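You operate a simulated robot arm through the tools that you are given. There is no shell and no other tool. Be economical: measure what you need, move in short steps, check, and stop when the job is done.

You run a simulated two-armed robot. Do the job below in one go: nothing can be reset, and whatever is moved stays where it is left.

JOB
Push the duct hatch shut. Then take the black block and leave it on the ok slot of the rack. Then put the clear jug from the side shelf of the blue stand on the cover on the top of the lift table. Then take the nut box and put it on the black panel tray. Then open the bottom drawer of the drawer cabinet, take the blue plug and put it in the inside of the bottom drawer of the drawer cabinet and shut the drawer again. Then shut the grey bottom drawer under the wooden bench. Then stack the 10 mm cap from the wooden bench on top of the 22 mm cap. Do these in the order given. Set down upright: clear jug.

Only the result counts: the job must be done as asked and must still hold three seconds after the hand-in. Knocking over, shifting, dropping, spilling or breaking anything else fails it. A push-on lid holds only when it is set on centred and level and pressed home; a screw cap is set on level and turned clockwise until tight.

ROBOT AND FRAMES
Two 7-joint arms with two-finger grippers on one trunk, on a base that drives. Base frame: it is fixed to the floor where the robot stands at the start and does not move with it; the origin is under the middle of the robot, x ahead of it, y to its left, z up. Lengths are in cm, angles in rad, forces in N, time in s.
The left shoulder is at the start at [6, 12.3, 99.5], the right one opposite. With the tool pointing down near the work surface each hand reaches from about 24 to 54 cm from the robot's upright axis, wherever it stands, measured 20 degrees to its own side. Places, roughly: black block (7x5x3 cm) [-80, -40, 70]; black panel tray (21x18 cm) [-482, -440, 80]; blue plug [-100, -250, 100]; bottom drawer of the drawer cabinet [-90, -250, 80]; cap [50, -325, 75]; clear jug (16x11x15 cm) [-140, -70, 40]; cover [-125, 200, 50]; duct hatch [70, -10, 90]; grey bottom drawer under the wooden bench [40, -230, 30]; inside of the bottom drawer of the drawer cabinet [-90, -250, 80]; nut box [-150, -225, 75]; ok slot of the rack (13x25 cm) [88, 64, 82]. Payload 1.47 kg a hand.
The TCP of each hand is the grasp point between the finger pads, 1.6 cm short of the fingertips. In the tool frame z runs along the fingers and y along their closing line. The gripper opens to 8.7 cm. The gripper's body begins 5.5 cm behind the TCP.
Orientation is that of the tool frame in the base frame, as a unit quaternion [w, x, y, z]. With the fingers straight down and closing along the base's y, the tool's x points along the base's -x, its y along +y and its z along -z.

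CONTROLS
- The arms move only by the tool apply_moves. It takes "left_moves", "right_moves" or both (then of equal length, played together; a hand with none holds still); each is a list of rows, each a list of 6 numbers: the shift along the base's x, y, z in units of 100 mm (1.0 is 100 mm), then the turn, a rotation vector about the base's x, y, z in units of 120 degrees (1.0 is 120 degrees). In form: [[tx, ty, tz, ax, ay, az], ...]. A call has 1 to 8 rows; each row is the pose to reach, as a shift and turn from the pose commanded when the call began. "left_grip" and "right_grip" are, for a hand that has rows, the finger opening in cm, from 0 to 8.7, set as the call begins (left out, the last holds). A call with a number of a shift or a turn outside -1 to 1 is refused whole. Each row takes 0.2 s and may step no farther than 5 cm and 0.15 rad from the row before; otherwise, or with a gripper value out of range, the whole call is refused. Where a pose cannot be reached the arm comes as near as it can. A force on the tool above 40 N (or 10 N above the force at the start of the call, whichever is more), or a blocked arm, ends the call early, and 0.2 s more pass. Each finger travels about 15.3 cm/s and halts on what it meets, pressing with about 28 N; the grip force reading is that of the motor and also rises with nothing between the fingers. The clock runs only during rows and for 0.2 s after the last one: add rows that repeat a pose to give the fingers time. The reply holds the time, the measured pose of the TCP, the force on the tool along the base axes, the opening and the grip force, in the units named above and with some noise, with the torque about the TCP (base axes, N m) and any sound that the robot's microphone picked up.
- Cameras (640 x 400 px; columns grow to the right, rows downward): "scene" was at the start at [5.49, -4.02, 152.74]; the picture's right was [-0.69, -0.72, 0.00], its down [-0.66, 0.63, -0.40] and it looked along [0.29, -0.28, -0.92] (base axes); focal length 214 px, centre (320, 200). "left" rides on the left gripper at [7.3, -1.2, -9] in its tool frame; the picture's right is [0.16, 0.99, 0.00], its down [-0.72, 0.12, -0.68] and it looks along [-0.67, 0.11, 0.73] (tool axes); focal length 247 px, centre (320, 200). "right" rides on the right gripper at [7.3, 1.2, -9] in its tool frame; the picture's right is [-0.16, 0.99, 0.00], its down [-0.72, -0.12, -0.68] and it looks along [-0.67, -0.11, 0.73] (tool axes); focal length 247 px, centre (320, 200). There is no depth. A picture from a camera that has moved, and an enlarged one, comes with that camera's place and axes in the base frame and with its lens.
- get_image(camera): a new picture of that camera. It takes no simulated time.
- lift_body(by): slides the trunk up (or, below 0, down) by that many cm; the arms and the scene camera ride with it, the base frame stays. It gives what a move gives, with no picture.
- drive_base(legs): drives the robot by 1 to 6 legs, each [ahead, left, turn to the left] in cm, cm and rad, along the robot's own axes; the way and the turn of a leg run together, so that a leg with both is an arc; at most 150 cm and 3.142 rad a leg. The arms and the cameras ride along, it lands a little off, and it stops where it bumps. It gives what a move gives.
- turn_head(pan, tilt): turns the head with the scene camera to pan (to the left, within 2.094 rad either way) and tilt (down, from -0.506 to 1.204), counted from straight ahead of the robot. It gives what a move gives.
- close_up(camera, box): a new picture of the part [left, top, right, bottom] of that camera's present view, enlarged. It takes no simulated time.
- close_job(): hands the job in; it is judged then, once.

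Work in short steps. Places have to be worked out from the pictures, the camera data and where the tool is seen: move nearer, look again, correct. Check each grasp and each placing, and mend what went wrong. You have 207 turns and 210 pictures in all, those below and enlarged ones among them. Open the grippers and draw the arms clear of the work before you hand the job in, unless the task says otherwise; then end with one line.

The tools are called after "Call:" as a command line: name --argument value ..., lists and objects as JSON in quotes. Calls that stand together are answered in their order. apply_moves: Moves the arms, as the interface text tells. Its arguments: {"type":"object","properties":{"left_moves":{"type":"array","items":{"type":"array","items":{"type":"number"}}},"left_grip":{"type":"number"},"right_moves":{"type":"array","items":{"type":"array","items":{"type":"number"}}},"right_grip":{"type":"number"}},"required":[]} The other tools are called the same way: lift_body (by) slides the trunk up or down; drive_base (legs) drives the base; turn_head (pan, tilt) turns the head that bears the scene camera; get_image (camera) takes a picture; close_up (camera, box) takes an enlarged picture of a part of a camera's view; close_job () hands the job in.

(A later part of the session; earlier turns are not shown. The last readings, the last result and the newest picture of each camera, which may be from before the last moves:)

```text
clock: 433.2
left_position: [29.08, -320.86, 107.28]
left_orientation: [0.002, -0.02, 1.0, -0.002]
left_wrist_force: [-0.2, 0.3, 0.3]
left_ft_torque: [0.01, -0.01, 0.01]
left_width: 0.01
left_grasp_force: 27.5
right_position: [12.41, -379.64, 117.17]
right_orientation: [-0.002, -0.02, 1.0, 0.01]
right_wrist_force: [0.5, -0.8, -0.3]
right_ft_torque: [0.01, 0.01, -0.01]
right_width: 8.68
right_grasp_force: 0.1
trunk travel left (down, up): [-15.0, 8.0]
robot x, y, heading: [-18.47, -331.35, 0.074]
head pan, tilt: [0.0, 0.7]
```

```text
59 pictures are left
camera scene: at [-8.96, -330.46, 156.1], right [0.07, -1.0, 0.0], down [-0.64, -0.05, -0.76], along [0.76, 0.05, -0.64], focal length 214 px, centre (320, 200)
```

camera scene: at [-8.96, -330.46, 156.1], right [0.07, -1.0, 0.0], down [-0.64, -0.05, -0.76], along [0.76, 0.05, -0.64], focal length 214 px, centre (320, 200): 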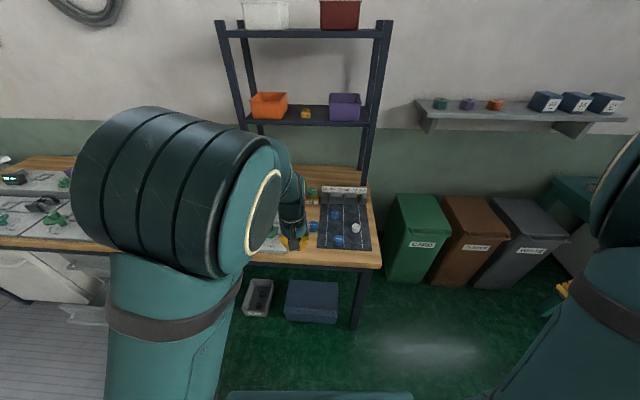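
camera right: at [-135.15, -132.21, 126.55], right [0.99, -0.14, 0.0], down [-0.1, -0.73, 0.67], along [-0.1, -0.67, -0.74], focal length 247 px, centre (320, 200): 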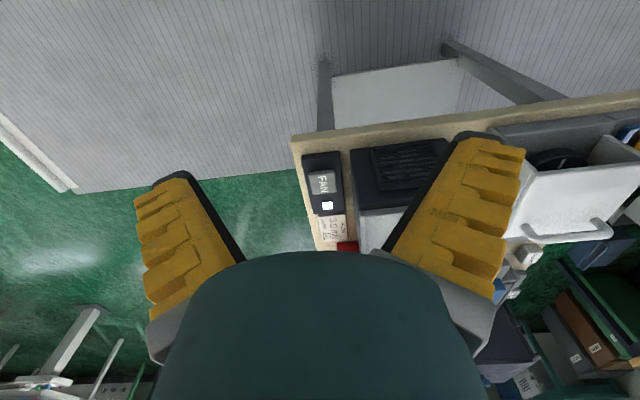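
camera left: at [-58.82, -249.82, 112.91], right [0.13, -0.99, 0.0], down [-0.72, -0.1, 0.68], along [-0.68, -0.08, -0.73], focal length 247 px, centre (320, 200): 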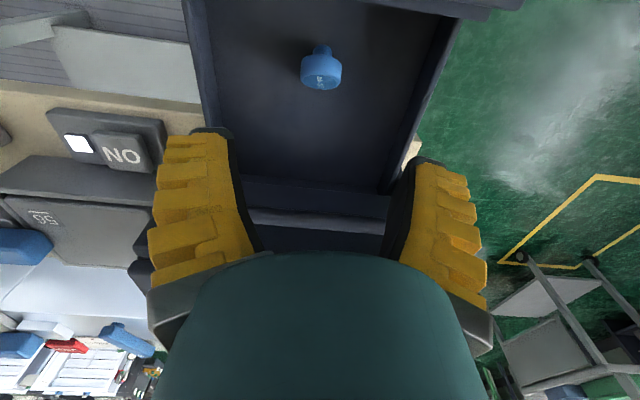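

Call:
close_up --camera "scene" --box '[260, 160, 400, 280]'

Call:
get_image --camera "left"

```text
3.33 times, centred on (330, 220) of scene
camera zoom: at [-8.96, -330.46, 156.1], right [0.07, -1.0, 0.0], down [-0.64, -0.05, -0.76], along [0.76, 0.05, -0.64], focal length 715 px, centre (287, 133)
```

zoom: 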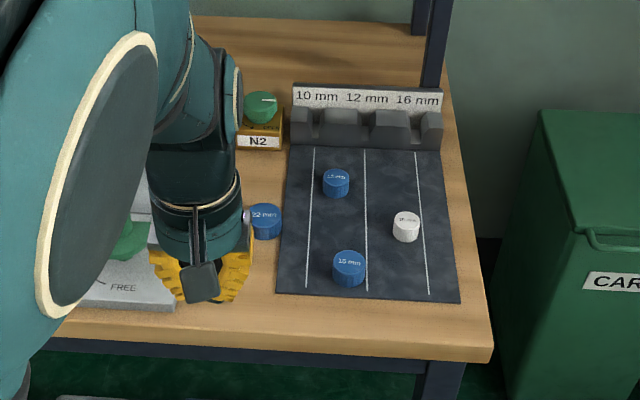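

```text
57 pictures are left
camera left: at [21.81, -322.4, 116.33], right [-0.2, 0.98, -0.01], down [0.72, 0.15, 0.68], along [0.67, 0.13, -0.73], focal length 247 px, centre (320, 200)
```

left: 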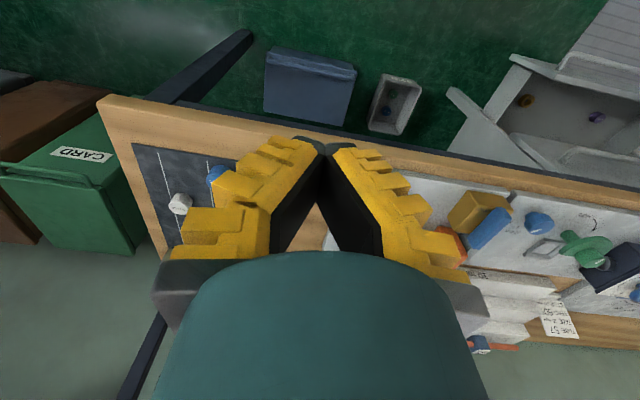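

The caps are on the bench mat here; first the grey drawer. I straighten the heading and strafe left to face the open drawer.

Call:
close_up --camera "scene" --box '[305, 200, 365, 250]'

Call:
drive_base --legs '[[0, 0, -0.074], [0, 96, 0]]'

Call:
turn_head --pan 0.15 --tilt 1.1

Call:
get_image --camera "scene"

Call:
get_image --camera "left"

```text
8.00 times, centred on (335, 225) of scene
camera zoom: at [-8.96, -330.46, 156.1], right [0.07, -1.0, 0.0], down [-0.64, -0.05, -0.76], along [0.76, 0.05, -0.64], focal length 1716 px, centre (200, 0)
```

zoom: 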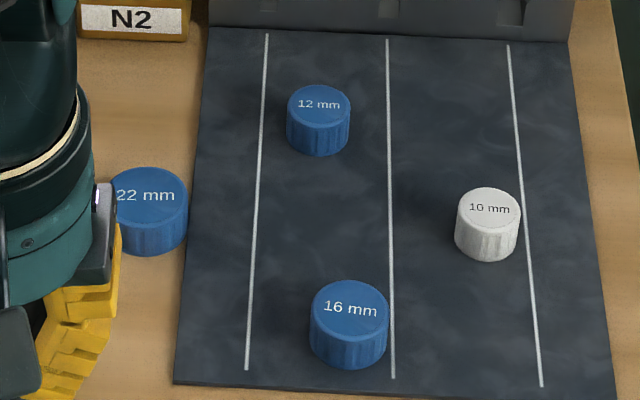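

```text
clock: 442.5
left_position: [30.78, -228.29, 107.31]
left_orientation: [0.002, 0.024, 1.0, -0.002]
left_wrist_force: [-0.8, -0.9, 1.2]
left_ft_torque: [-0.02, -0.01, -0.01]
left_width: 0.01
left_grasp_force: 28.3
right_position: [8.87, -285.27, 117.18]
right_orientation: [-0.002, 0.025, 1.0, 0.011]
right_wrist_force: [0.1, -0.4, 0.1]
right_ft_torque: [-0.01, -0.02, 0.03]
right_width: 8.69
right_grasp_force: 0.0
trunk travel left (down, up): [-15.0, 8.0]
robot x, y, heading: [-17.87, -234.31, -0.014]
head pan, tilt: [0.0, 0.7]
```

```text
clock: 443.4
left_position: [30.8, -228.22, 107.32]
left_orientation: [0.001, 0.024, 1.0, -0.002]
left_wrist_force: [-0.2, -0.3, 0.7]
left_ft_torque: [0.0, -0.03, 0.0]
left_width: 0.02
left_grasp_force: 28.3
right_position: [8.9, -285.26, 117.09]
right_orientation: [-0.001, 0.026, 1.0, 0.01]
right_wrist_force: [-0.2, 0.8, 0.0]
right_ft_torque: [0.0, 0.01, 0.02]
right_width: 8.7
right_grasp_force: 0.1
trunk travel left (down, up): [-15.0, 8.0]
robot x, y, heading: [-17.91, -234.08, -0.017]
head pan, tilt: [0.15, 1.1]
```

```text
55 pictures are left
camera scene: at [-10.15, -233.35, 153.1], right [0.13, -0.99, 0.0], down [-0.88, -0.12, -0.45], along [0.45, 0.06, -0.89], focal length 214 px, centre (320, 200)
```

scene: 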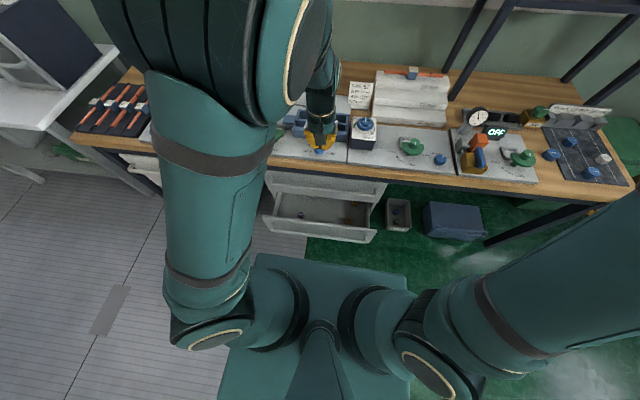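

```text
54 pictures are left
camera left: at [23.46, -229.08, 116.33], right [-0.11, 0.99, -0.01], down [0.73, 0.08, 0.68], along [0.68, 0.07, -0.73], focal length 247 px, centre (320, 200)
```

left: 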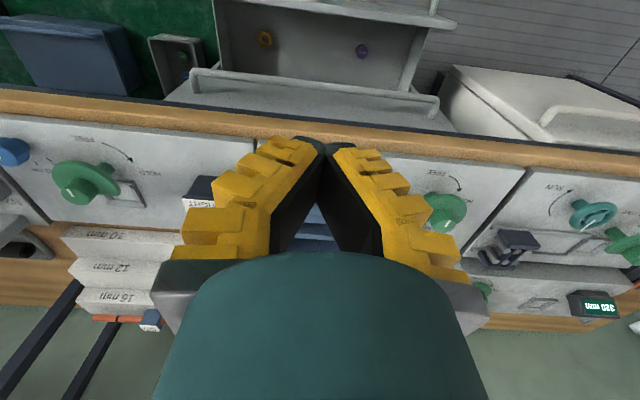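

The white cap is the 10 mm one, the blue one off the mat is 22 mm. The drawer front is at x≈27, centre y≈-228. I bring the fist back to x≈18, lower the trunk and the hand to z≈33 in front of it.

Call:
apply_moves --left_moves '[[-0.4, 0, 0, 0, 0, 0], [-0.8, 0, 0, 0, 0, 0], [-1.0, 0, -0.2, 0, 0, 0]]'

Call:
lift_body --by -15

Call:
apply_moves --left_moves '[[-0.2, 0, -0.4, 0, 0, 0], [-0.25, 0, -0.8, 0, 0, 0], [-0.25, 0, -1.0, 0, 0, 0]]'

Call:
apply_moves --left_moves '[[0, 0, -0.45, 0, 0, 0], [0, 0, -0.9, 0, 0, 0], [0, 0, -1.0, 0, 0, 0]]'

Call:
apply_moves --left_moves '[[0, 0, -0.45, 0, 0, 0], [0, 0, -0.9, 0, 0, 0], [0, 0, -1.0, 0, 0, 0]]'

Call:
get_image --camera "scene"

```text
clock: 444.2
left_position: [20.9, -228.16, 105.73]
left_orientation: [0.001, 0.024, 1.0, -0.002]
left_wrist_force: [0.1, 1.1, -0.3]
left_ft_torque: [0.0, -0.01, -0.01]
left_width: 0.0
left_grasp_force: 28.0
right_position: [9.03, -285.39, 117.23]
right_orientation: [-0.002, 0.027, 1.0, 0.01]
right_wrist_force: [-0.3, 0.5, 0.1]
right_ft_torque: [-0.02, -0.02, 0.02]
right_width: 8.69
right_grasp_force: 0.2
trunk travel left (down, up): [-15.0, 8.0]
robot x, y, heading: [-17.55, -233.84, -0.015]
head pan, tilt: [0.15, 1.1]
```

```text
clock: 446.0
left_position: [20.85, -228.22, 90.6]
left_orientation: [0.002, 0.024, 1.0, -0.003]
left_wrist_force: [-0.5, -0.1, -0.5]
left_ft_torque: [0.04, 0.0, -0.02]
left_width: 0.0
left_grasp_force: 28.1
right_position: [8.96, -285.34, 102.27]
right_orientation: [-0.001, 0.027, 1.0, 0.011]
right_wrist_force: [0.0, -0.1, -0.3]
right_ft_torque: [-0.03, 0.0, 0.03]
right_width: 8.69
right_grasp_force: 0.0
trunk travel left (down, up): [0.0, 23.0]
robot x, y, heading: [-18.18, -234.5, -0.019]
head pan, tilt: [0.15, 1.1]
```

```text
clock: 446.8
left_position: [18.47, -228.23, 80.72]
left_orientation: [0.0, 0.023, 1.0, -0.002]
left_wrist_force: [-0.6, -0.9, 0.5]
left_ft_torque: [0.0, 0.02, 0.0]
left_width: 0.0
left_grasp_force: 27.7
right_position: [8.91, -285.16, 102.23]
right_orientation: [-0.002, 0.026, 1.0, 0.01]
right_wrist_force: [0.0, 0.0, 0.9]
right_ft_torque: [0.02, 0.01, 0.04]
right_width: 8.72
right_grasp_force: 0.0
trunk travel left (down, up): [0.0, 23.0]
robot x, y, heading: [-17.12, -234.27, -0.017]
head pan, tilt: [0.15, 1.1]
```

```text
clock: 447.6
left_position: [18.59, -228.21, 70.66]
left_orientation: [0.001, 0.024, 1.0, -0.003]
left_wrist_force: [0.0, 0.6, -0.8]
left_ft_torque: [-0.01, 0.01, 0.0]
left_width: 0.0
left_grasp_force: 28.0
right_position: [8.96, -285.32, 102.29]
right_orientation: [-0.001, 0.027, 1.0, 0.011]
right_wrist_force: [1.2, 0.0, 0.0]
right_ft_torque: [0.01, 0.01, -0.02]
right_width: 8.68
right_grasp_force: 0.1
trunk travel left (down, up): [0.0, 23.0]
robot x, y, heading: [-17.48, -234.21, -0.013]
head pan, tilt: [0.15, 1.1]
```

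```text
clock: 448.4
left_position: [18.43, -228.31, 60.66]
left_orientation: [0.001, 0.023, 1.0, -0.002]
left_wrist_force: [-0.1, 0.0, 0.8]
left_ft_torque: [0.02, -0.02, -0.03]
left_width: 0.02
left_grasp_force: 27.8
right_position: [8.99, -285.3, 102.17]
right_orientation: [-0.001, 0.026, 1.0, 0.01]
right_wrist_force: [-0.2, 0.0, -0.5]
right_ft_torque: [-0.01, 0.01, -0.02]
right_width: 8.68
right_grasp_force: 0.1
trunk travel left (down, up): [0.0, 23.0]
robot x, y, heading: [-17.72, -234.39, -0.017]
head pan, tilt: [0.15, 1.1]
```

```text
53 pictures are left
camera scene: at [-10.16, -233.35, 138.1], right [0.13, -0.99, 0.0], down [-0.88, -0.12, -0.45], along [0.45, 0.06, -0.89], focal length 214 px, centre (320, 200)
```

scene: 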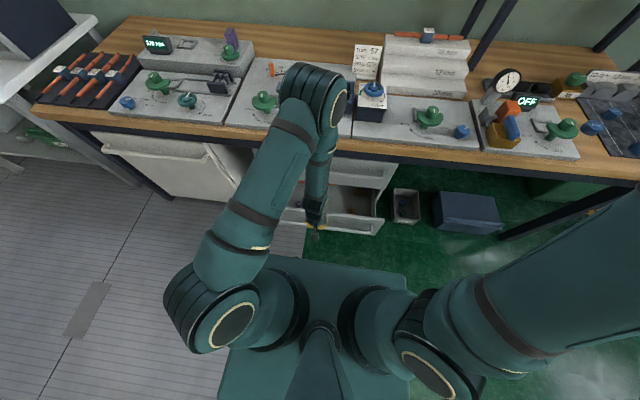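

I continue lowering, checking elbow clearance from the bench.

Call:
apply_moves --left_moves '[[0, 0, -0.45, 0, 0, 0], [0, 0, -0.9, 0, 0, 0], [0, 0, -1.0, 0, 0, 0]]'

Call:
get_image --camera "scene"

Call:
get_image --camera "left"

```text
clock: 449.2
left_position: [18.59, -228.28, 50.69]
left_orientation: [0.002, 0.024, 1.0, -0.002]
left_wrist_force: [0.0, 0.6, 0.2]
left_ft_torque: [0.01, -0.01, 0.02]
left_width: 0.01
left_grasp_force: 27.8
right_position: [8.83, -285.23, 102.27]
right_orientation: [-0.002, 0.026, 1.0, 0.01]
right_wrist_force: [-0.5, -0.2, 0.0]
right_ft_torque: [0.01, 0.03, 0.02]
right_width: 8.71
right_grasp_force: 0.1
trunk travel left (down, up): [0.0, 23.0]
robot x, y, heading: [-17.84, -233.92, -0.015]
head pan, tilt: [0.15, 1.1]
```

```text
52 pictures are left
camera scene: at [-10.16, -233.35, 138.1], right [0.13, -0.99, 0.0], down [-0.88, -0.12, -0.45], along [0.45, 0.06, -0.89], focal length 214 px, centre (320, 200)
```

scene: 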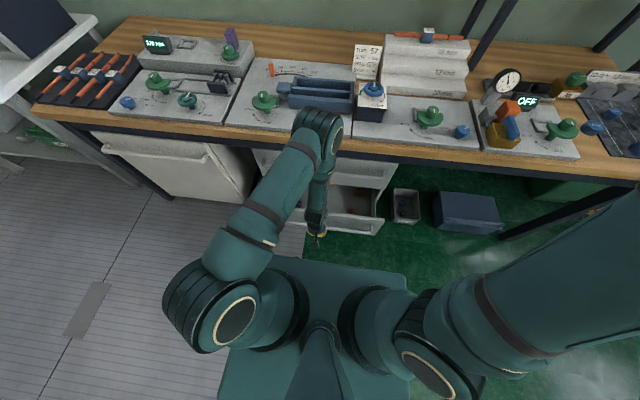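

```text
51 pictures are left
camera left: at [11.18, -229.09, 59.64], right [-0.11, 0.99, -0.01], down [0.73, 0.08, 0.68], along [0.68, 0.07, -0.73], focal length 247 px, centre (320, 200)
```

left: 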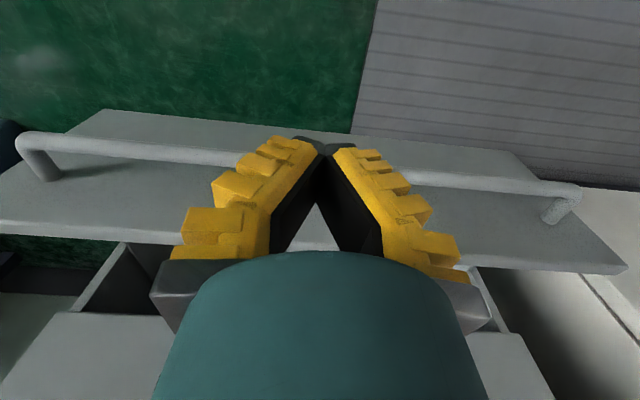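

The drawer face is at x≈27 with its handle bar ≈x 23, z≈42. I go back 2 cm and lower to z≈39.

Call:
apply_moves --left_moves '[[-0.2, 0, -0.2, 0, 0, 0], [-0.2, 0, -0.6, 0, 0, 0], [-0.2, 0, -1.0, 0, 0, 0]]'

Call:
get_image --camera "left"

Call:
close_up --camera "scene" --box '[230, 90, 410, 270]'

```text
clock: 450.0
left_position: [16.25, -228.29, 41.8]
left_orientation: [-0.008, 0.026, 1.0, -0.002]
left_wrist_force: [4.2, 2.6, 47.2]
left_ft_torque: [-0.17, 4.38, -0.22]
left_width: 0.03
left_grasp_force: 28.2
right_position: [8.86, -285.3, 102.19]
right_orientation: [0.0, 0.026, 1.0, 0.01]
right_wrist_force: [0.3, -0.7, 0.6]
right_ft_torque: [0.01, 0.05, -0.01]
right_width: 8.68
right_grasp_force: 0.0
trunk travel left (down, up): [0.0, 23.0]
robot x, y, heading: [-18.02, -234.6, -0.019]
head pan, tilt: [0.15, 1.1]
stopped in row 3 (left hand): the force on the tool passed its limit at 187 N (the readings are from after the stop); the commanded pose is now the measured one
```

```text
50 pictures are left
camera left: at [9.02, -229.07, 50.88], right [-0.11, 0.99, 0.0], down [0.74, 0.08, 0.67], along [0.66, 0.07, -0.74], focal length 247 px, centre (320, 200)
```

left: 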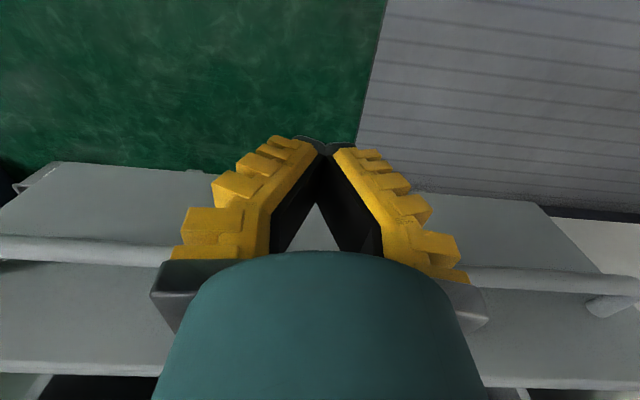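

```text
2.22 times, centred on (320, 180) of scene
camera zoom: at [-10.25, -233.36, 138.16], right [0.13, -0.99, 0.0], down [-0.88, -0.12, -0.45], along [0.45, 0.06, -0.89], focal length 477 px, centre (320, 244)
```

zoom: 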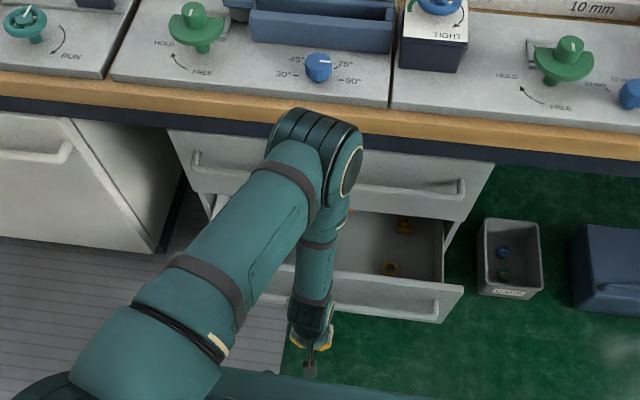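

The wrist camera mount touched my own base. I rise, go 3.5 cm forward, and lower again just in front of the bar.

Call:
apply_moves --left_moves '[[0, 0, 0.2, 0, 0, 0], [0.2, 0, 0.25, 0, 0, 0], [0.36, 0, 0.2, 0, 0, 0], [0.36, 0, -0.05, 0, 0, 0], [0.36, 0, -0.25, 0, 0, 0]]'

Call:
get_image --camera "left"

```text
clock: 451.1
left_position: [20.37, -228.18, 40.15]
left_orientation: [-0.005, 0.025, 1.0, -0.002]
left_wrist_force: [1.8, -1.1, 6.2]
left_ft_torque: [0.07, 0.76, 0.02]
left_width: 0.0
left_grasp_force: 28.0
right_position: [8.96, -285.28, 102.19]
right_orientation: [-0.002, 0.026, 1.0, 0.01]
right_wrist_force: [-0.4, 0.2, 0.1]
right_ft_torque: [0.0, 0.01, -0.03]
right_width: 8.72
right_grasp_force: 0.1
trunk travel left (down, up): [0.0, 23.0]
robot x, y, heading: [-17.74, -234.41, -0.019]
head pan, tilt: [0.15, 1.1]
stopped in row 5 (left hand): the force on the tool passed its limit at 80 N (the readings are from after the stop); the commanded pose is now the measured one
```

```text
48 pictures are left
camera left: at [13.1, -228.9, 49.38], right [-0.11, 0.99, 0.0], down [0.74, 0.08, 0.67], along [0.67, 0.07, -0.74], focal length 247 px, centre (320, 200)
```

left: 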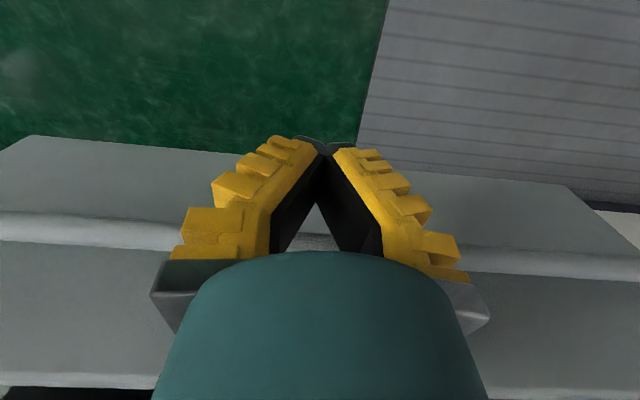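

Self-contact again, and a vertical wrist would also meet the upper drawer's handle. I rise, back off 12 cm, and pitch the fist 45° forward instead.

Call:
apply_moves --left_moves '[[0, 0, 0.4, 0, 0, 0], [0, 0, 0.8, 0, 0, 0], [0, 0, 1.0, 0, 0, 0]]'

Call:
drive_base --legs '[[-12, 0, 0.016]]'

Call:
apply_moves --left_moves '[[0.15, 0, 0, 0, -0.065, 0], [0.3, 0, 0, 0, -0.13, 0], [0.45, 0, 0, 0, -0.195, 0], [0.6, 0, 0, 0, -0.26, 0], [0.75, 0, 0, 0, -0.32, 0], [0.9, 0, 0, 0, -0.375, 0]]'

Call:
get_image --camera "left"

Call:
close_up --camera "scene" --box '[230, 60, 430, 260]'

```text
clock: 451.9
left_position: [20.21, -227.99, 50.25]
left_orientation: [-0.005, 0.026, 1.0, -0.002]
left_wrist_force: [-0.5, 0.0, 0.0]
left_ft_torque: [-0.01, 0.01, -0.01]
left_width: 0.02
left_grasp_force: 27.9
right_position: [8.9, -285.31, 102.24]
right_orientation: [-0.002, 0.024, 1.0, 0.01]
right_wrist_force: [0.3, 0.1, -0.1]
right_ft_torque: [-0.01, -0.01, 0.0]
right_width: 8.68
right_grasp_force: 0.1
trunk travel left (down, up): [0.0, 23.0]
robot x, y, heading: [-17.53, -234.5, -0.015]
head pan, tilt: [0.15, 1.1]
```

```text
clock: 453.2
left_position: [8.61, -227.61, 50.32]
left_orientation: [-0.004, 0.017, 1.0, -0.002]
left_wrist_force: [0.2, -0.4, 0.5]
left_ft_torque: [0.01, -0.04, 0.03]
left_width: 0.0
left_grasp_force: 27.6
right_position: [-1.95, -284.74, 102.25]
right_orientation: [-0.001, 0.019, 1.0, 0.011]
right_wrist_force: [0.2, -0.2, 1.0]
right_ft_torque: [0.01, 0.0, -0.03]
right_width: 8.71
right_grasp_force: 0.2
trunk travel left (down, up): [0.0, 23.0]
robot x, y, heading: [-29.03, -234.44, -0.0]
head pan, tilt: [0.15, 1.1]
```

```text
clock: 454.6
left_position: [17.73, -227.47, 50.3]
left_orientation: [0.378, 0.017, 0.926, 0.004]
left_wrist_force: [0.0, 0.5, 0.1]
left_ft_torque: [0.0, 0.01, -0.02]
left_width: 0.0
left_grasp_force: 27.3
right_position: [-1.91, -284.75, 102.23]
right_orientation: [-0.002, 0.018, 1.0, 0.01]
right_wrist_force: [0.6, 0.1, 0.2]
right_ft_torque: [0.0, -0.03, 0.01]
right_width: 8.68
right_grasp_force: 0.0
trunk travel left (down, up): [0.0, 23.0]
robot x, y, heading: [-29.03, -233.91, -0.004]
head pan, tilt: [0.15, 1.1]
```

```text
47 pictures are left
camera left: at [6.21, -228.33, 51.59], right [-0.08, 0.99, -0.09], down [0.04, 0.09, 0.99], along [1.0, 0.08, -0.05], focal length 247 px, centre (320, 200)
```

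left: 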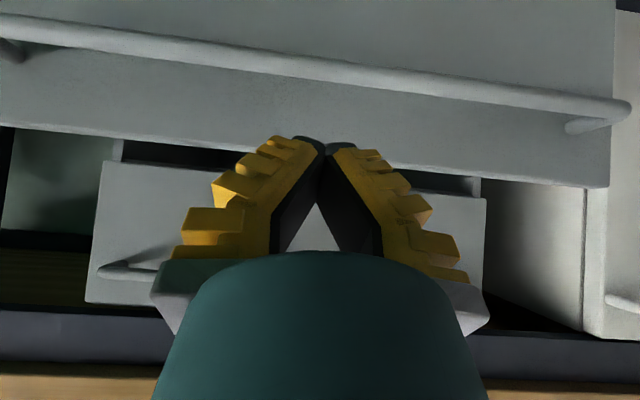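

```text
2.00 times, centred on (330, 160) of scene
camera zoom: at [-21.71, -233.11, 138.1], right [0.15, -0.99, 0.0], down [-0.88, -0.13, -0.45], along [0.45, 0.07, -0.89], focal length 429 px, centre (300, 280)
```

zoom: 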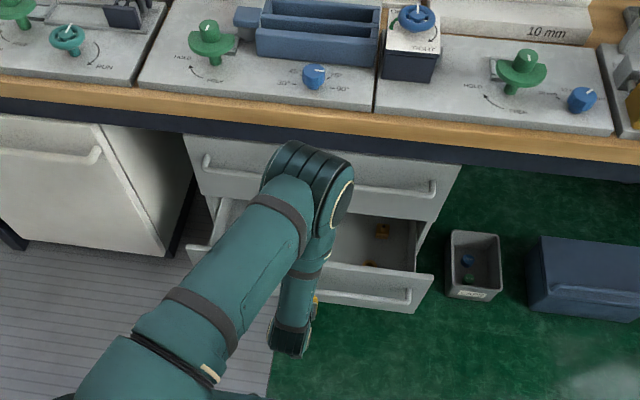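

Pitched. Bar at z≈42. I lower to that level and push by driving forward.

Call:
apply_moves --left_moves '[[0, 0, -0.4, 0, 0, 0], [0, 0, -0.8, 0, 0, 0], [0, 0, -0.88, 0, 0, 0]]'

Call:
drive_base --legs '[[10, 0, 0]]'

Call:
get_image --camera "left"

Call:
close_up --camera "scene" --box '[230, 60, 430, 260]'

```text
clock: 455.4
left_position: [17.53, -227.34, 41.41]
left_orientation: [0.378, 0.018, 0.926, 0.004]
left_wrist_force: [0.4, -1.0, 0.0]
left_ft_torque: [0.0, 0.0, 0.02]
left_width: 0.01
left_grasp_force: 27.8
right_position: [-1.83, -284.66, 102.28]
right_orientation: [-0.002, 0.019, 1.0, 0.01]
right_wrist_force: [0.1, 0.3, 0.9]
right_ft_torque: [-0.01, 0.0, 0.0]
right_width: 8.7
right_grasp_force: 0.0
trunk travel left (down, up): [0.0, 23.0]
robot x, y, heading: [-29.11, -234.17, -0.0]
head pan, tilt: [0.15, 1.1]
```

```text
clock: 456.5
left_position: [27.82, -227.41, 41.54]
left_orientation: [0.378, 0.018, 0.926, 0.004]
left_wrist_force: [0.2, 0.6, -0.4]
left_ft_torque: [0.0, -0.02, -0.04]
left_width: 0.02
left_grasp_force: 28.2
right_position: [8.45, -284.88, 102.13]
right_orientation: [-0.001, 0.019, 1.0, 0.01]
right_wrist_force: [0.5, 1.2, 0.3]
right_ft_torque: [-0.01, 0.03, 0.01]
right_width: 8.7
right_grasp_force: 0.1
trunk travel left (down, up): [0.0, 23.0]
robot x, y, heading: [-18.94, -233.98, -0.002]
head pan, tilt: [0.15, 1.1]
```

```text
45 pictures are left
camera left: at [16.26, -228.29, 42.83], right [-0.08, 0.99, -0.09], down [0.04, 0.09, 0.99], along [1.0, 0.08, -0.05], focal length 247 px, centre (320, 200)
```

left: 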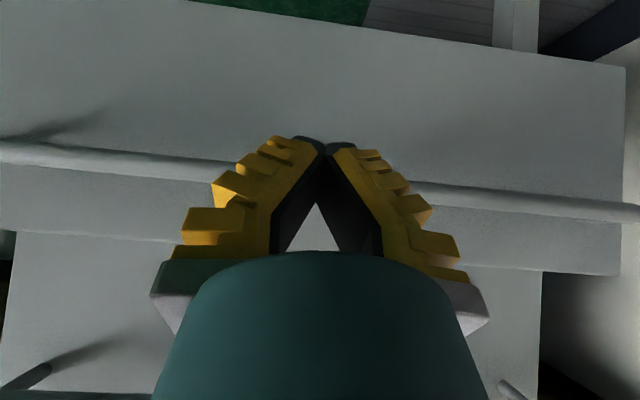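

```text
2.00 times, centred on (330, 160) of scene
camera zoom: at [-11.44, -233.16, 138.09], right [0.15, -0.99, 0.0], down [-0.88, -0.13, -0.45], along [0.45, 0.07, -0.89], focal length 429 px, centre (300, 280)
```

zoom: 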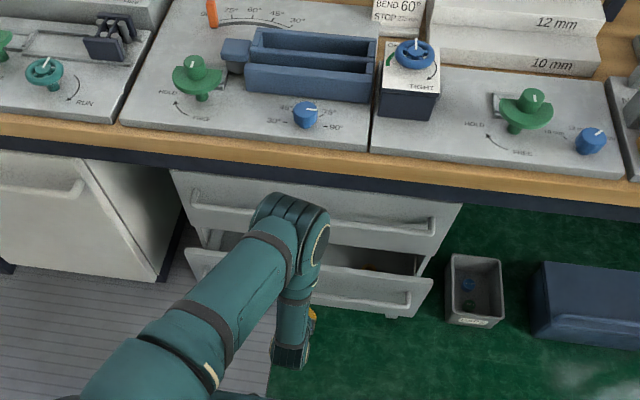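

The drawer is moving. To keep my elbow clear of the bench edge I extend the arm for the next part of the push.

Call:
apply_moves --left_moves '[[0.1, 0, 0, 0, 0, 0], [0.2, 0, 0, 0, 0, 0], [0.3, 0, 0, 0, 0, 0], [0.4, 0, 0, 0, 0, 0], [0.5, 0, 0, 0, 0, 0], [0.6, 0, 0, 0, 0, 0]]'

Call:
get_image --camera "scene"

```text
clock: 457.9
left_position: [33.78, -227.42, 41.48]
left_orientation: [0.377, 0.018, 0.926, 0.004]
left_wrist_force: [0.1, 0.0, 0.6]
left_ft_torque: [-0.02, -0.01, -0.01]
left_width: 0.01
left_grasp_force: 28.2
right_position: [8.19, -284.79, 102.23]
right_orientation: [-0.002, 0.018, 1.0, 0.01]
right_wrist_force: [-0.3, -0.2, 0.3]
right_ft_torque: [-0.01, -0.04, -0.01]
right_width: 8.68
right_grasp_force: 0.0
trunk travel left (down, up): [0.0, 23.0]
robot x, y, heading: [-18.75, -233.91, -0.002]
head pan, tilt: [0.15, 1.1]
```

```text
43 pictures are left
camera scene: at [-11.51, -233.16, 138.1], right [0.15, -0.99, 0.0], down [-0.88, -0.13, -0.45], along [0.45, 0.07, -0.89], focal length 214 px, centre (320, 200)
```

scene: 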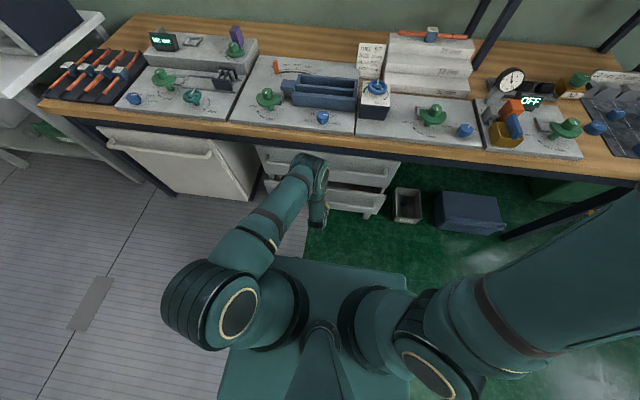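

Call:
apply_moves --left_moves '[[0.08, 0, 0, 0, 0, 0], [0.16, 0, 0, 0, 0, 0], [0.24, 0, 0, 0, 0, 0], [0.32, 0, 0, 0, 0, 0], [0.4, 0, 0, 0, 0, 0]]'

Call:
close_up --camera "scene" --box '[240, 110, 420, 250]'

```text
clock: 459.1
left_position: [37.74, -227.43, 41.48]
left_orientation: [0.377, 0.017, 0.926, 0.005]
left_wrist_force: [-0.1, -0.8, -0.3]
left_ft_torque: [0.02, 0.01, 0.02]
left_width: 0.0
left_grasp_force: 27.9
right_position: [8.44, -284.81, 102.12]
right_orientation: [-0.002, 0.018, 1.0, 0.011]
right_wrist_force: [0.0, 0.1, -0.3]
right_ft_torque: [0.0, -0.01, 0.0]
right_width: 8.68
right_grasp_force: 0.1
trunk travel left (down, up): [0.0, 23.0]
robot x, y, heading: [-19.03, -233.65, -0.0]
head pan, tilt: [0.15, 1.1]
```

```text
2.86 times, centred on (330, 180) of scene
camera zoom: at [-11.51, -233.15, 138.1], right [0.15, -0.99, 0.0], down [-0.88, -0.13, -0.45], along [0.45, 0.07, -0.89], focal length 613 px, centre (291, 257)
```

zoom: 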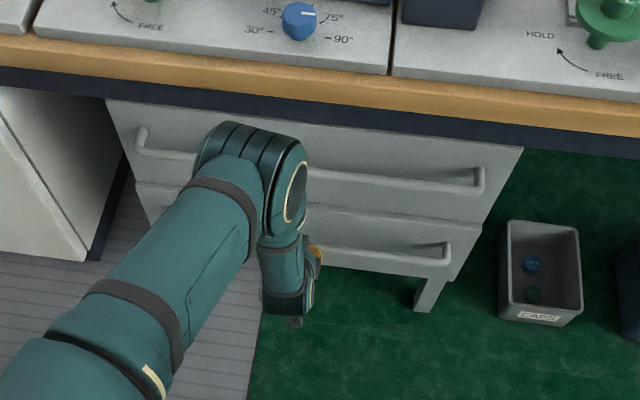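

Nearly flush; I push on in small steps until force builds.

Call:
apply_moves --left_moves '[[0.05, 0, 0, 0, 0, 0], [0.1, 0, 0, 0, 0, 0], [0.15, 0, 0, 0, 0, 0], [0.2, 0, 0, 0, 0, 0], [0.25, 0, 0, 0, 0, 0], [0.3, 0, 0, 0, 0, 0]]'

Call:
close_up --camera "scene" --box '[240, 110, 420, 250]'

```text
clock: 460.2
left_position: [39.14, -227.34, 41.46]
left_orientation: [0.374, 0.018, 0.927, 0.004]
left_wrist_force: [-15.3, 0.9, 20.6]
left_ft_torque: [0.05, -0.32, 0.03]
left_width: 0.57
left_grasp_force: 28.6
right_position: [8.11, -284.82, 102.28]
right_orientation: [-0.001, 0.018, 1.0, 0.01]
right_wrist_force: [0.6, 0.1, -0.2]
right_ft_torque: [0.02, 0.0, -0.03]
right_width: 8.68
right_grasp_force: 0.0
trunk travel left (down, up): [0.0, 23.0]
robot x, y, heading: [-19.3, -234.22, -0.004]
head pan, tilt: [0.15, 1.1]
stopped in row 5 (left hand): the force on the tool passed its limit at 46 N (the readings are from after the stop); the commanded pose is now the measured one
```

```text
2.86 times, centred on (330, 180) of scene
camera zoom: at [-11.83, -233.16, 138.13], right [0.15, -0.99, 0.0], down [-0.88, -0.13, -0.46], along [0.45, 0.07, -0.89], focal length 613 px, centre (291, 257)
```

zoom: 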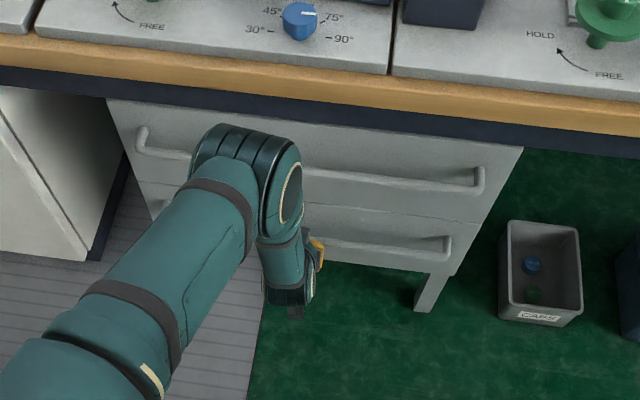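

Grey drawer is shut. I back off 18 cm, raise the trunk and hand, and un-pitch.

Call:
drive_base --legs '[[-18, 0, 0]]'

Call:
lift_body --by 15

Call:
apply_moves --left_moves '[[0, 0, 0.4, 0, 0, 0], [0, 0, 0.8, 0, 0, 0], [0, 0, 1.0, 0, 0, 0]]'

Call:
apply_moves --left_moves '[[0, 0, 0.4, 0, 0.065, 0], [0, 0, 0.8, 0, 0.13, 0], [0, 0, 1.0, 0, 0.195, 0], [0, 0, 1.0, 0, 0.26, 0], [0, 0, 1.0, 0, 0.32, 0], [0, 0, 1.0, 0, 0.369, 0]]'

Call:
apply_moves --left_moves '[[0, 0, 0.4, 0, 0, 0], [0, 0, 0.8, 0, 0, 0], [0, 0, 1.0, 0, 0, 0]]'

Call:
apply_moves --left_moves '[[0, 0, 0.4, 0, 0, 0], [0, 0, 0.8, 0, 0, 0], [0, 0, 1.0, 0, 0, 0]]' --left_grip 8.7

Call:
apply_moves --left_moves '[[0, 0, 0.4, 0, 0, 0], [0, 0, 0.8, 0, 0, 0], [0, 0, 1.0, 0, 0, 0]]'

Call:
drive_base --legs '[[0, -111, 0]]'

Call:
turn_head --pan 0.0 --tilt 0.75

Call:
get_image --camera "scene"

```text
clock: 461.7
left_position: [21.01, -227.35, 41.32]
left_orientation: [0.373, 0.018, 0.928, 0.004]
left_wrist_force: [1.0, -0.1, -0.3]
left_ft_torque: [-0.02, -0.01, 0.05]
left_width: 0.02
left_grasp_force: 28.3
right_position: [-10.11, -284.8, 102.29]
right_orientation: [-0.002, 0.019, 1.0, 0.01]
right_wrist_force: [-0.4, -0.3, 0.1]
right_ft_torque: [0.01, -0.05, 0.01]
right_width: 8.7
right_grasp_force: 0.0
trunk travel left (down, up): [0.0, 23.0]
robot x, y, heading: [-37.05, -233.88, -0.001]
head pan, tilt: [0.15, 1.1]
```

```text
clock: 463.5
left_position: [21.07, -227.44, 56.31]
left_orientation: [0.373, 0.02, 0.928, 0.003]
left_wrist_force: [1.0, -0.3, 0.1]
left_ft_torque: [-0.03, -0.01, 0.04]
left_width: 0.0
left_grasp_force: 28.5
right_position: [-10.05, -284.79, 117.25]
right_orientation: [-0.001, 0.019, 1.0, 0.011]
right_wrist_force: [0.2, 0.9, 0.3]
right_ft_torque: [0.04, -0.01, -0.03]
right_width: 8.68
right_grasp_force: 0.0
trunk travel left (down, up): [-15.0, 8.0]
robot x, y, heading: [-36.95, -234.12, -0.004]
head pan, tilt: [0.15, 1.1]
```

```text
clock: 464.3
left_position: [21.21, -227.26, 66.39]
left_orientation: [0.373, 0.019, 0.928, 0.003]
left_wrist_force: [-0.1, -0.5, 0.3]
left_ft_torque: [0.03, -0.02, 0.02]
left_width: 0.01
left_grasp_force: 28.4
right_position: [-9.87, -284.81, 117.14]
right_orientation: [-0.001, 0.02, 1.0, 0.01]
right_wrist_force: [0.0, 0.1, 0.2]
right_ft_torque: [0.01, -0.03, 0.01]
right_width: 8.72
right_grasp_force: 0.0
trunk travel left (down, up): [-15.0, 8.0]
robot x, y, heading: [-37.07, -234.45, -0.003]
head pan, tilt: [0.15, 1.1]
```

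```text
clock: 465.7
left_position: [21.09, -227.23, 76.29]
left_orientation: [-0.005, 0.017, 1.0, -0.004]
left_wrist_force: [-0.1, -0.5, 0.3]
left_ft_torque: [0.02, 0.05, 0.02]
left_width: 0.0
left_grasp_force: 27.7
right_position: [-9.97, -284.82, 117.23]
right_orientation: [-0.002, 0.02, 1.0, 0.011]
right_wrist_force: [0.6, 0.0, -0.2]
right_ft_torque: [-0.04, 0.02, 0.0]
right_width: 8.69
right_grasp_force: 0.0
trunk travel left (down, up): [-15.0, 8.0]
robot x, y, heading: [-36.86, -233.85, -0.001]
head pan, tilt: [0.15, 1.1]
```

```text
clock: 466.5
left_position: [21.03, -227.22, 86.25]
left_orientation: [-0.005, 0.019, 1.0, -0.003]
left_wrist_force: [-0.3, 0.5, -0.5]
left_ft_torque: [-0.02, 0.0, 0.02]
left_width: 0.01
left_grasp_force: 28.2
right_position: [-10.07, -284.86, 117.21]
right_orientation: [-0.002, 0.019, 1.0, 0.01]
right_wrist_force: [0.4, -0.3, -0.8]
right_ft_torque: [0.0, 0.01, 0.0]
right_width: 8.69
right_grasp_force: 0.1
trunk travel left (down, up): [-15.0, 8.0]
robot x, y, heading: [-37.09, -233.95, -0.009]
head pan, tilt: [0.15, 1.1]
```

```text
clock: 467.3
left_position: [21.0, -227.34, 96.25]
left_orientation: [-0.004, 0.02, 1.0, -0.004]
left_wrist_force: [0.0, -0.8, 0.3]
left_ft_torque: [0.01, -0.04, -0.02]
left_width: 8.72
left_grasp_force: 0.1
right_position: [-10.06, -284.78, 117.3]
right_orientation: [-0.002, 0.02, 1.0, 0.011]
right_wrist_force: [0.6, -0.2, 0.3]
right_ft_torque: [-0.01, 0.03, 0.0]
right_width: 8.72
right_grasp_force: 0.1
trunk travel left (down, up): [-15.0, 8.0]
robot x, y, heading: [-37.3, -234.24, -0.008]
head pan, tilt: [0.15, 1.1]
```

```text
clock: 468.1
left_position: [21.2, -227.41, 106.3]
left_orientation: [-0.003, 0.018, 1.0, -0.004]
left_wrist_force: [-0.7, 0.0, 0.6]
left_ft_torque: [-0.01, 0.02, 0.0]
left_width: 8.69
left_grasp_force: 0.0
right_position: [-10.08, -284.86, 117.22]
right_orientation: [-0.002, 0.019, 1.0, 0.011]
right_wrist_force: [0.7, 0.0, -0.6]
right_ft_torque: [0.0, 0.01, 0.0]
right_width: 8.71
right_grasp_force: 0.1
trunk travel left (down, up): [-15.0, 8.0]
robot x, y, heading: [-37.09, -234.13, -0.007]
head pan, tilt: [0.15, 1.1]
```

```text
clock: 477.9
left_position: [20.8, -335.79, 106.27]
left_orientation: [-0.004, 0.014, 1.0, -0.003]
left_wrist_force: [-0.9, -0.3, -0.8]
left_ft_torque: [0.0, -0.02, -0.06]
left_width: 8.69
left_grasp_force: 0.0
right_position: [-9.69, -393.55, 117.19]
right_orientation: [-0.001, 0.014, 1.0, 0.011]
right_wrist_force: [-0.8, 0.1, 0.1]
right_ft_torque: [0.0, 0.01, -0.01]
right_width: 8.71
right_grasp_force: 0.1
trunk travel left (down, up): [-15.0, 8.0]
robot x, y, heading: [-37.41, -343.33, 0.007]
head pan, tilt: [0.15, 1.1]
```

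```text
clock: 478.7
left_position: [20.91, -335.8, 106.23]
left_orientation: [-0.004, 0.014, 1.0, -0.004]
left_wrist_force: [-0.3, -0.3, -0.9]
left_ft_torque: [-0.02, 0.01, -0.01]
left_width: 8.68
left_grasp_force: 0.1
right_position: [-9.76, -393.51, 117.23]
right_orientation: [-0.001, 0.014, 1.0, 0.011]
right_wrist_force: [0.8, 1.0, 0.9]
right_ft_torque: [0.03, 0.02, 0.04]
right_width: 8.69
right_grasp_force: 0.1
trunk travel left (down, up): [-15.0, 8.0]
robot x, y, heading: [-37.38, -343.04, 0.001]
head pan, tilt: [0.0, 0.75]
```

```text
40 pictures are left
camera scene: at [-27.86, -342.93, 155.67], right [0.0, -1.0, 0.0], down [-0.68, 0.0, -0.73], along [0.73, 0.0, -0.68], focal length 214 px, centre (320, 200)
```

scene: 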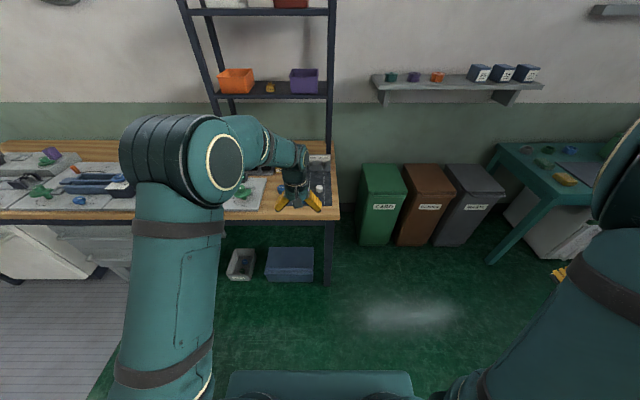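

I drive ahead 36 cm so the left hand hovers over the caps, and take its view.

Call:
drive_base --legs '[[36, 0, 0]]'

Call:
get_image --camera "left"

Call:
close_up --camera "scene" --box '[240, 180, 380, 300]'

```text
clock: 481.1
left_position: [57.27, -336.0, 106.17]
left_orientation: [-0.005, 0.016, 1.0, -0.003]
left_wrist_force: [0.1, 0.1, -0.7]
left_ft_torque: [-0.04, -0.02, -0.01]
left_width: 8.69
left_grasp_force: 0.0
right_position: [26.39, -393.56, 117.25]
right_orientation: [-0.002, 0.016, 1.0, 0.011]
right_wrist_force: [1.1, 0.4, 0.2]
right_ft_torque: [0.02, 0.0, -0.01]
right_width: 8.7
right_grasp_force: 0.1
trunk travel left (down, up): [-15.0, 8.0]
robot x, y, heading: [-1.09, -342.73, 0.003]
head pan, tilt: [0.0, 0.75]
```

```text
39 pictures are left
camera left: at [50.01, -336.97, 115.26], right [-0.13, 0.99, -0.01], down [0.73, 0.1, 0.67], along [0.67, 0.08, -0.74], focal length 247 px, centre (320, 200)
```

left: 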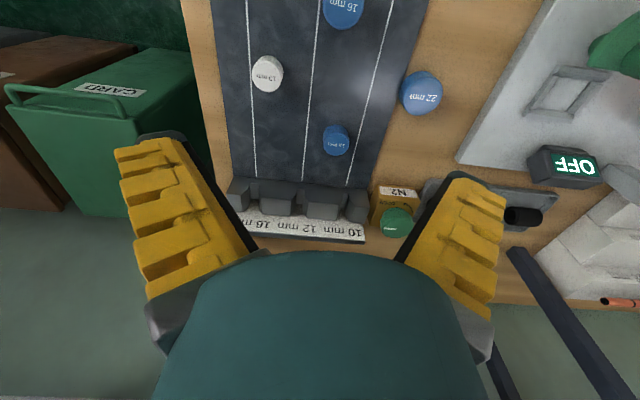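

```text
3.33 times, centred on (310, 240) of scene
camera zoom: at [8.45, -342.92, 155.67], right [0.0, -1.0, 0.0], down [-0.68, 0.0, -0.73], along [0.73, 0.0, -0.68], focal length 715 px, centre (353, 67)
```

zoom: 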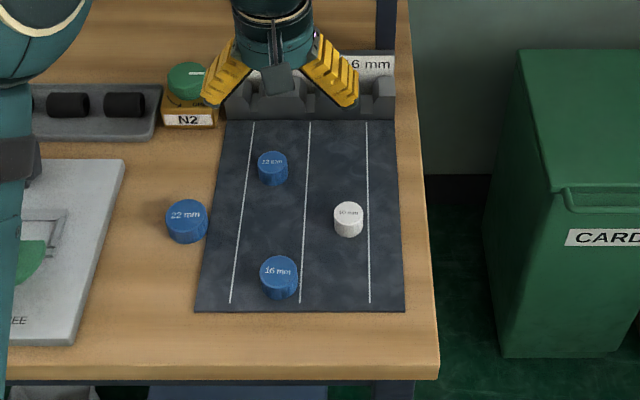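

White 10 mm cap ≈(59.6,-342.3, top 83.5); 22 mm cap ≈(59.8,-322.5, top 82.5). I drive 9 cm nearer and position the hand over the white cap.

Call:
drive_base --legs '[[9, 0, 0]]'

Call:
apply_moves --left_moves '[[-0.3, -0.3, -0.2, 0, 0, 0], [-0.65, -0.62, -0.4, 0, 0, 0], [-0.65, -0.62, -0.8, 0, 0, 0], [-0.65, -0.62, -1.0, 0, 0, 0]]' --left_grip 6.3

Call:
get_image --camera "left"

```text
clock: 482.2
left_position: [66.21, -336.17, 106.17]
left_orientation: [-0.004, 0.017, 1.0, -0.003]
left_wrist_force: [-0.4, -0.5, -0.5]
left_ft_torque: [0.03, 0.0, 0.01]
left_width: 8.69
left_grasp_force: 0.1
right_position: [35.18, -393.62, 117.2]
right_orientation: [-0.001, 0.018, 1.0, 0.011]
right_wrist_force: [0.7, -0.5, 0.1]
right_ft_torque: [0.01, -0.01, 0.02]
right_width: 8.69
right_grasp_force: 0.0
trunk travel left (down, up): [-15.0, 8.0]
robot x, y, heading: [8.02, -343.05, -0.002]
head pan, tilt: [0.0, 0.75]
```

```text
refused: row 2 steps farther than a row can; nothing moved
```

```text
37 pictures are left
camera left: at [58.97, -337.05, 115.25], right [-0.12, 0.99, -0.01], down [0.73, 0.1, 0.67], along [0.67, 0.08, -0.74], focal length 247 px, centre (320, 200)
```

left: 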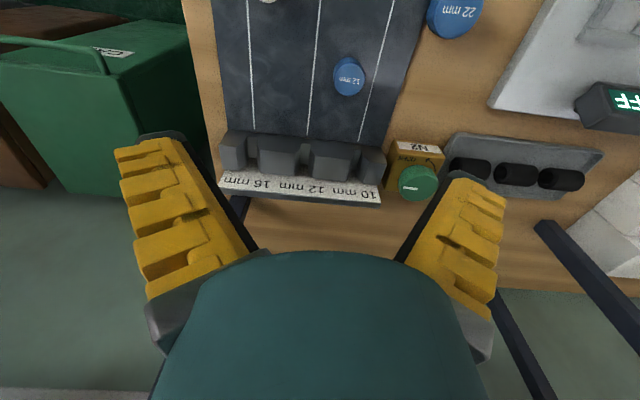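

One row was too long; I redo the move with smaller steps.

Call:
apply_moves --left_moves '[[-0.3, -0.3, -0.1, 0, 0, 0], [-0.6, -0.6, -0.3, 0, 0, 0], [-0.66, -0.62, -0.7, 0, 0, 0], [-0.66, -0.62, -1.0, 0, 0, 0]]' --left_grip 6.3

Call:
get_image --camera "left"

```text
clock: 483.2
left_position: [59.6, -342.43, 95.99]
left_orientation: [-0.004, 0.016, 1.0, -0.002]
left_wrist_force: [0.0, 0.0, 1.6]
left_ft_torque: [0.01, 0.0, 0.02]
left_width: 6.74
left_grasp_force: 3.6
right_position: [35.27, -393.61, 117.09]
right_orientation: [-0.002, 0.017, 1.0, 0.01]
right_wrist_force: [-0.3, -0.9, 0.4]
right_ft_torque: [0.0, 0.01, -0.01]
right_width: 8.72
right_grasp_force: 0.0
trunk travel left (down, up): [-15.0, 8.0]
robot x, y, heading: [7.41, -342.96, -0.001]
head pan, tilt: [0.0, 0.75]
```

```text
36 pictures are left
camera left: at [52.23, -343.28, 105.1], right [-0.12, 0.99, -0.01], down [0.73, 0.1, 0.67], along [0.67, 0.08, -0.74], focal length 247 px, centre (320, 200)
```

left: 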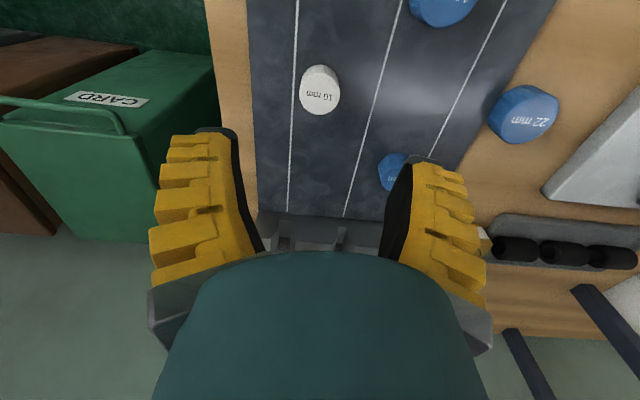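

Aligned over the white cap (59.4,-342.6). I descend.

Call:
apply_moves --left_moves '[[-0.01, 0, -0.4, 0, 0, 0], [-0.01, 0, -0.8, 0, 0, 0]]'

Call:
get_image --camera "left"

```text
clock: 483.8
left_position: [59.43, -342.44, 88.39]
left_orientation: [-0.004, 0.017, 1.0, -0.003]
left_wrist_force: [0.5, 0.3, 0.2]
left_ft_torque: [0.01, -0.02, 0.01]
left_width: 6.73
left_grasp_force: 2.7
right_position: [35.2, -393.6, 117.15]
right_orientation: [-0.002, 0.016, 1.0, 0.011]
right_wrist_force: [-0.3, 0.1, 0.2]
right_ft_torque: [0.01, 0.01, -0.01]
right_width: 8.7
right_grasp_force: 0.0
trunk travel left (down, up): [-15.0, 8.0]
robot x, y, heading: [8.01, -342.78, -0.005]
head pan, tilt: [0.0, 0.75]
```

```text
35 pictures are left
camera left: at [52.23, -343.32, 97.4], right [-0.13, 0.99, -0.01], down [0.73, 0.1, 0.67], along [0.67, 0.08, -0.74], focal length 247 px, centre (320, 200)
```

left: 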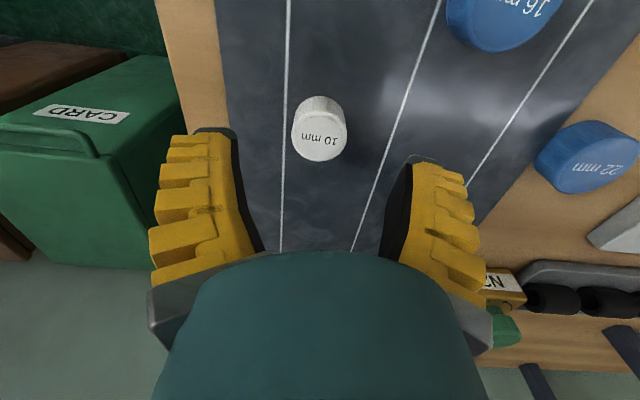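

Cap top ≈(60,-342.4,82). I go down around it gently.

Call:
apply_moves --left_moves '[[0.05, 0, -0.35, 0, 0, 0], [0.05, 0, -0.65, 0, 0, 0]]'

Call:
apply_moves --left_moves '[[0, 0, -0.03, 0, 0, 0], [0, 0, -0.06, 0, 0, 0], [0, 0, -0.09, 0, 0, 0], [0, 0, -0.12, 0, 0, 0]]'

Call:
get_image --camera "left"

```text
clock: 484.4
left_position: [59.98, -342.12, 81.74]
left_orientation: [-0.003, 0.016, 1.0, -0.003]
left_wrist_force: [-0.5, 0.4, -0.4]
left_ft_torque: [0.0, -0.02, -0.02]
left_width: 6.73
left_grasp_force: 2.7
right_position: [35.2, -393.65, 117.19]
right_orientation: [-0.001, 0.017, 1.0, 0.012]
right_wrist_force: [-0.1, 0.4, -0.4]
right_ft_torque: [0.0, -0.01, 0.01]
right_width: 8.69
right_grasp_force: 0.0
trunk travel left (down, up): [-15.0, 8.0]
robot x, y, heading: [7.74, -343.14, 0.005]
head pan, tilt: [0.0, 0.75]
```

```text
clock: 485.1
left_position: [59.92, -342.29, 81.71]
left_orientation: [0.002, 0.017, 1.0, -0.005]
left_wrist_force: [-12.2, 9.0, 48.1]
left_ft_torque: [1.41, 0.14, 0.27]
left_width: 5.51
left_grasp_force: 29.7
right_position: [34.79, -393.51, 117.32]
right_orientation: [0.0, 0.017, 1.0, 0.011]
right_wrist_force: [-0.1, -0.9, 0.6]
right_ft_torque: [-0.02, 0.01, -0.02]
right_width: 8.71
right_grasp_force: 0.0
trunk travel left (down, up): [-15.0, 8.0]
robot x, y, heading: [7.67, -342.89, -0.004]
head pan, tilt: [0.0, 0.75]
stopped in row 3 (left hand): the force on the tool passed its limit at 46 N (the readings are from after the stop); the commanded pose is now the measured one
```

```text
34 pictures are left
camera left: at [52.68, -343.22, 90.73], right [-0.13, 0.99, -0.01], down [0.73, 0.1, 0.68], along [0.68, 0.08, -0.73], focal length 247 px, centre (320, 200)
```

left: 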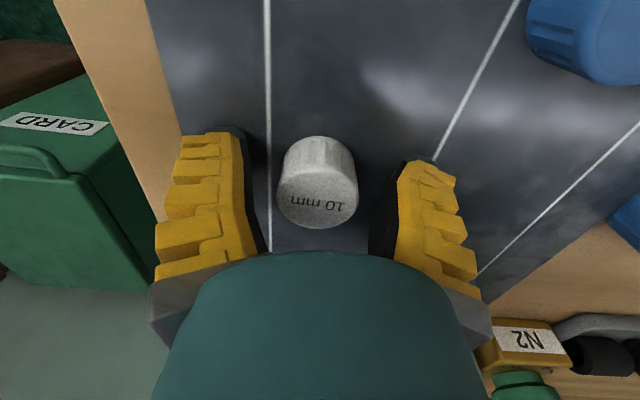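

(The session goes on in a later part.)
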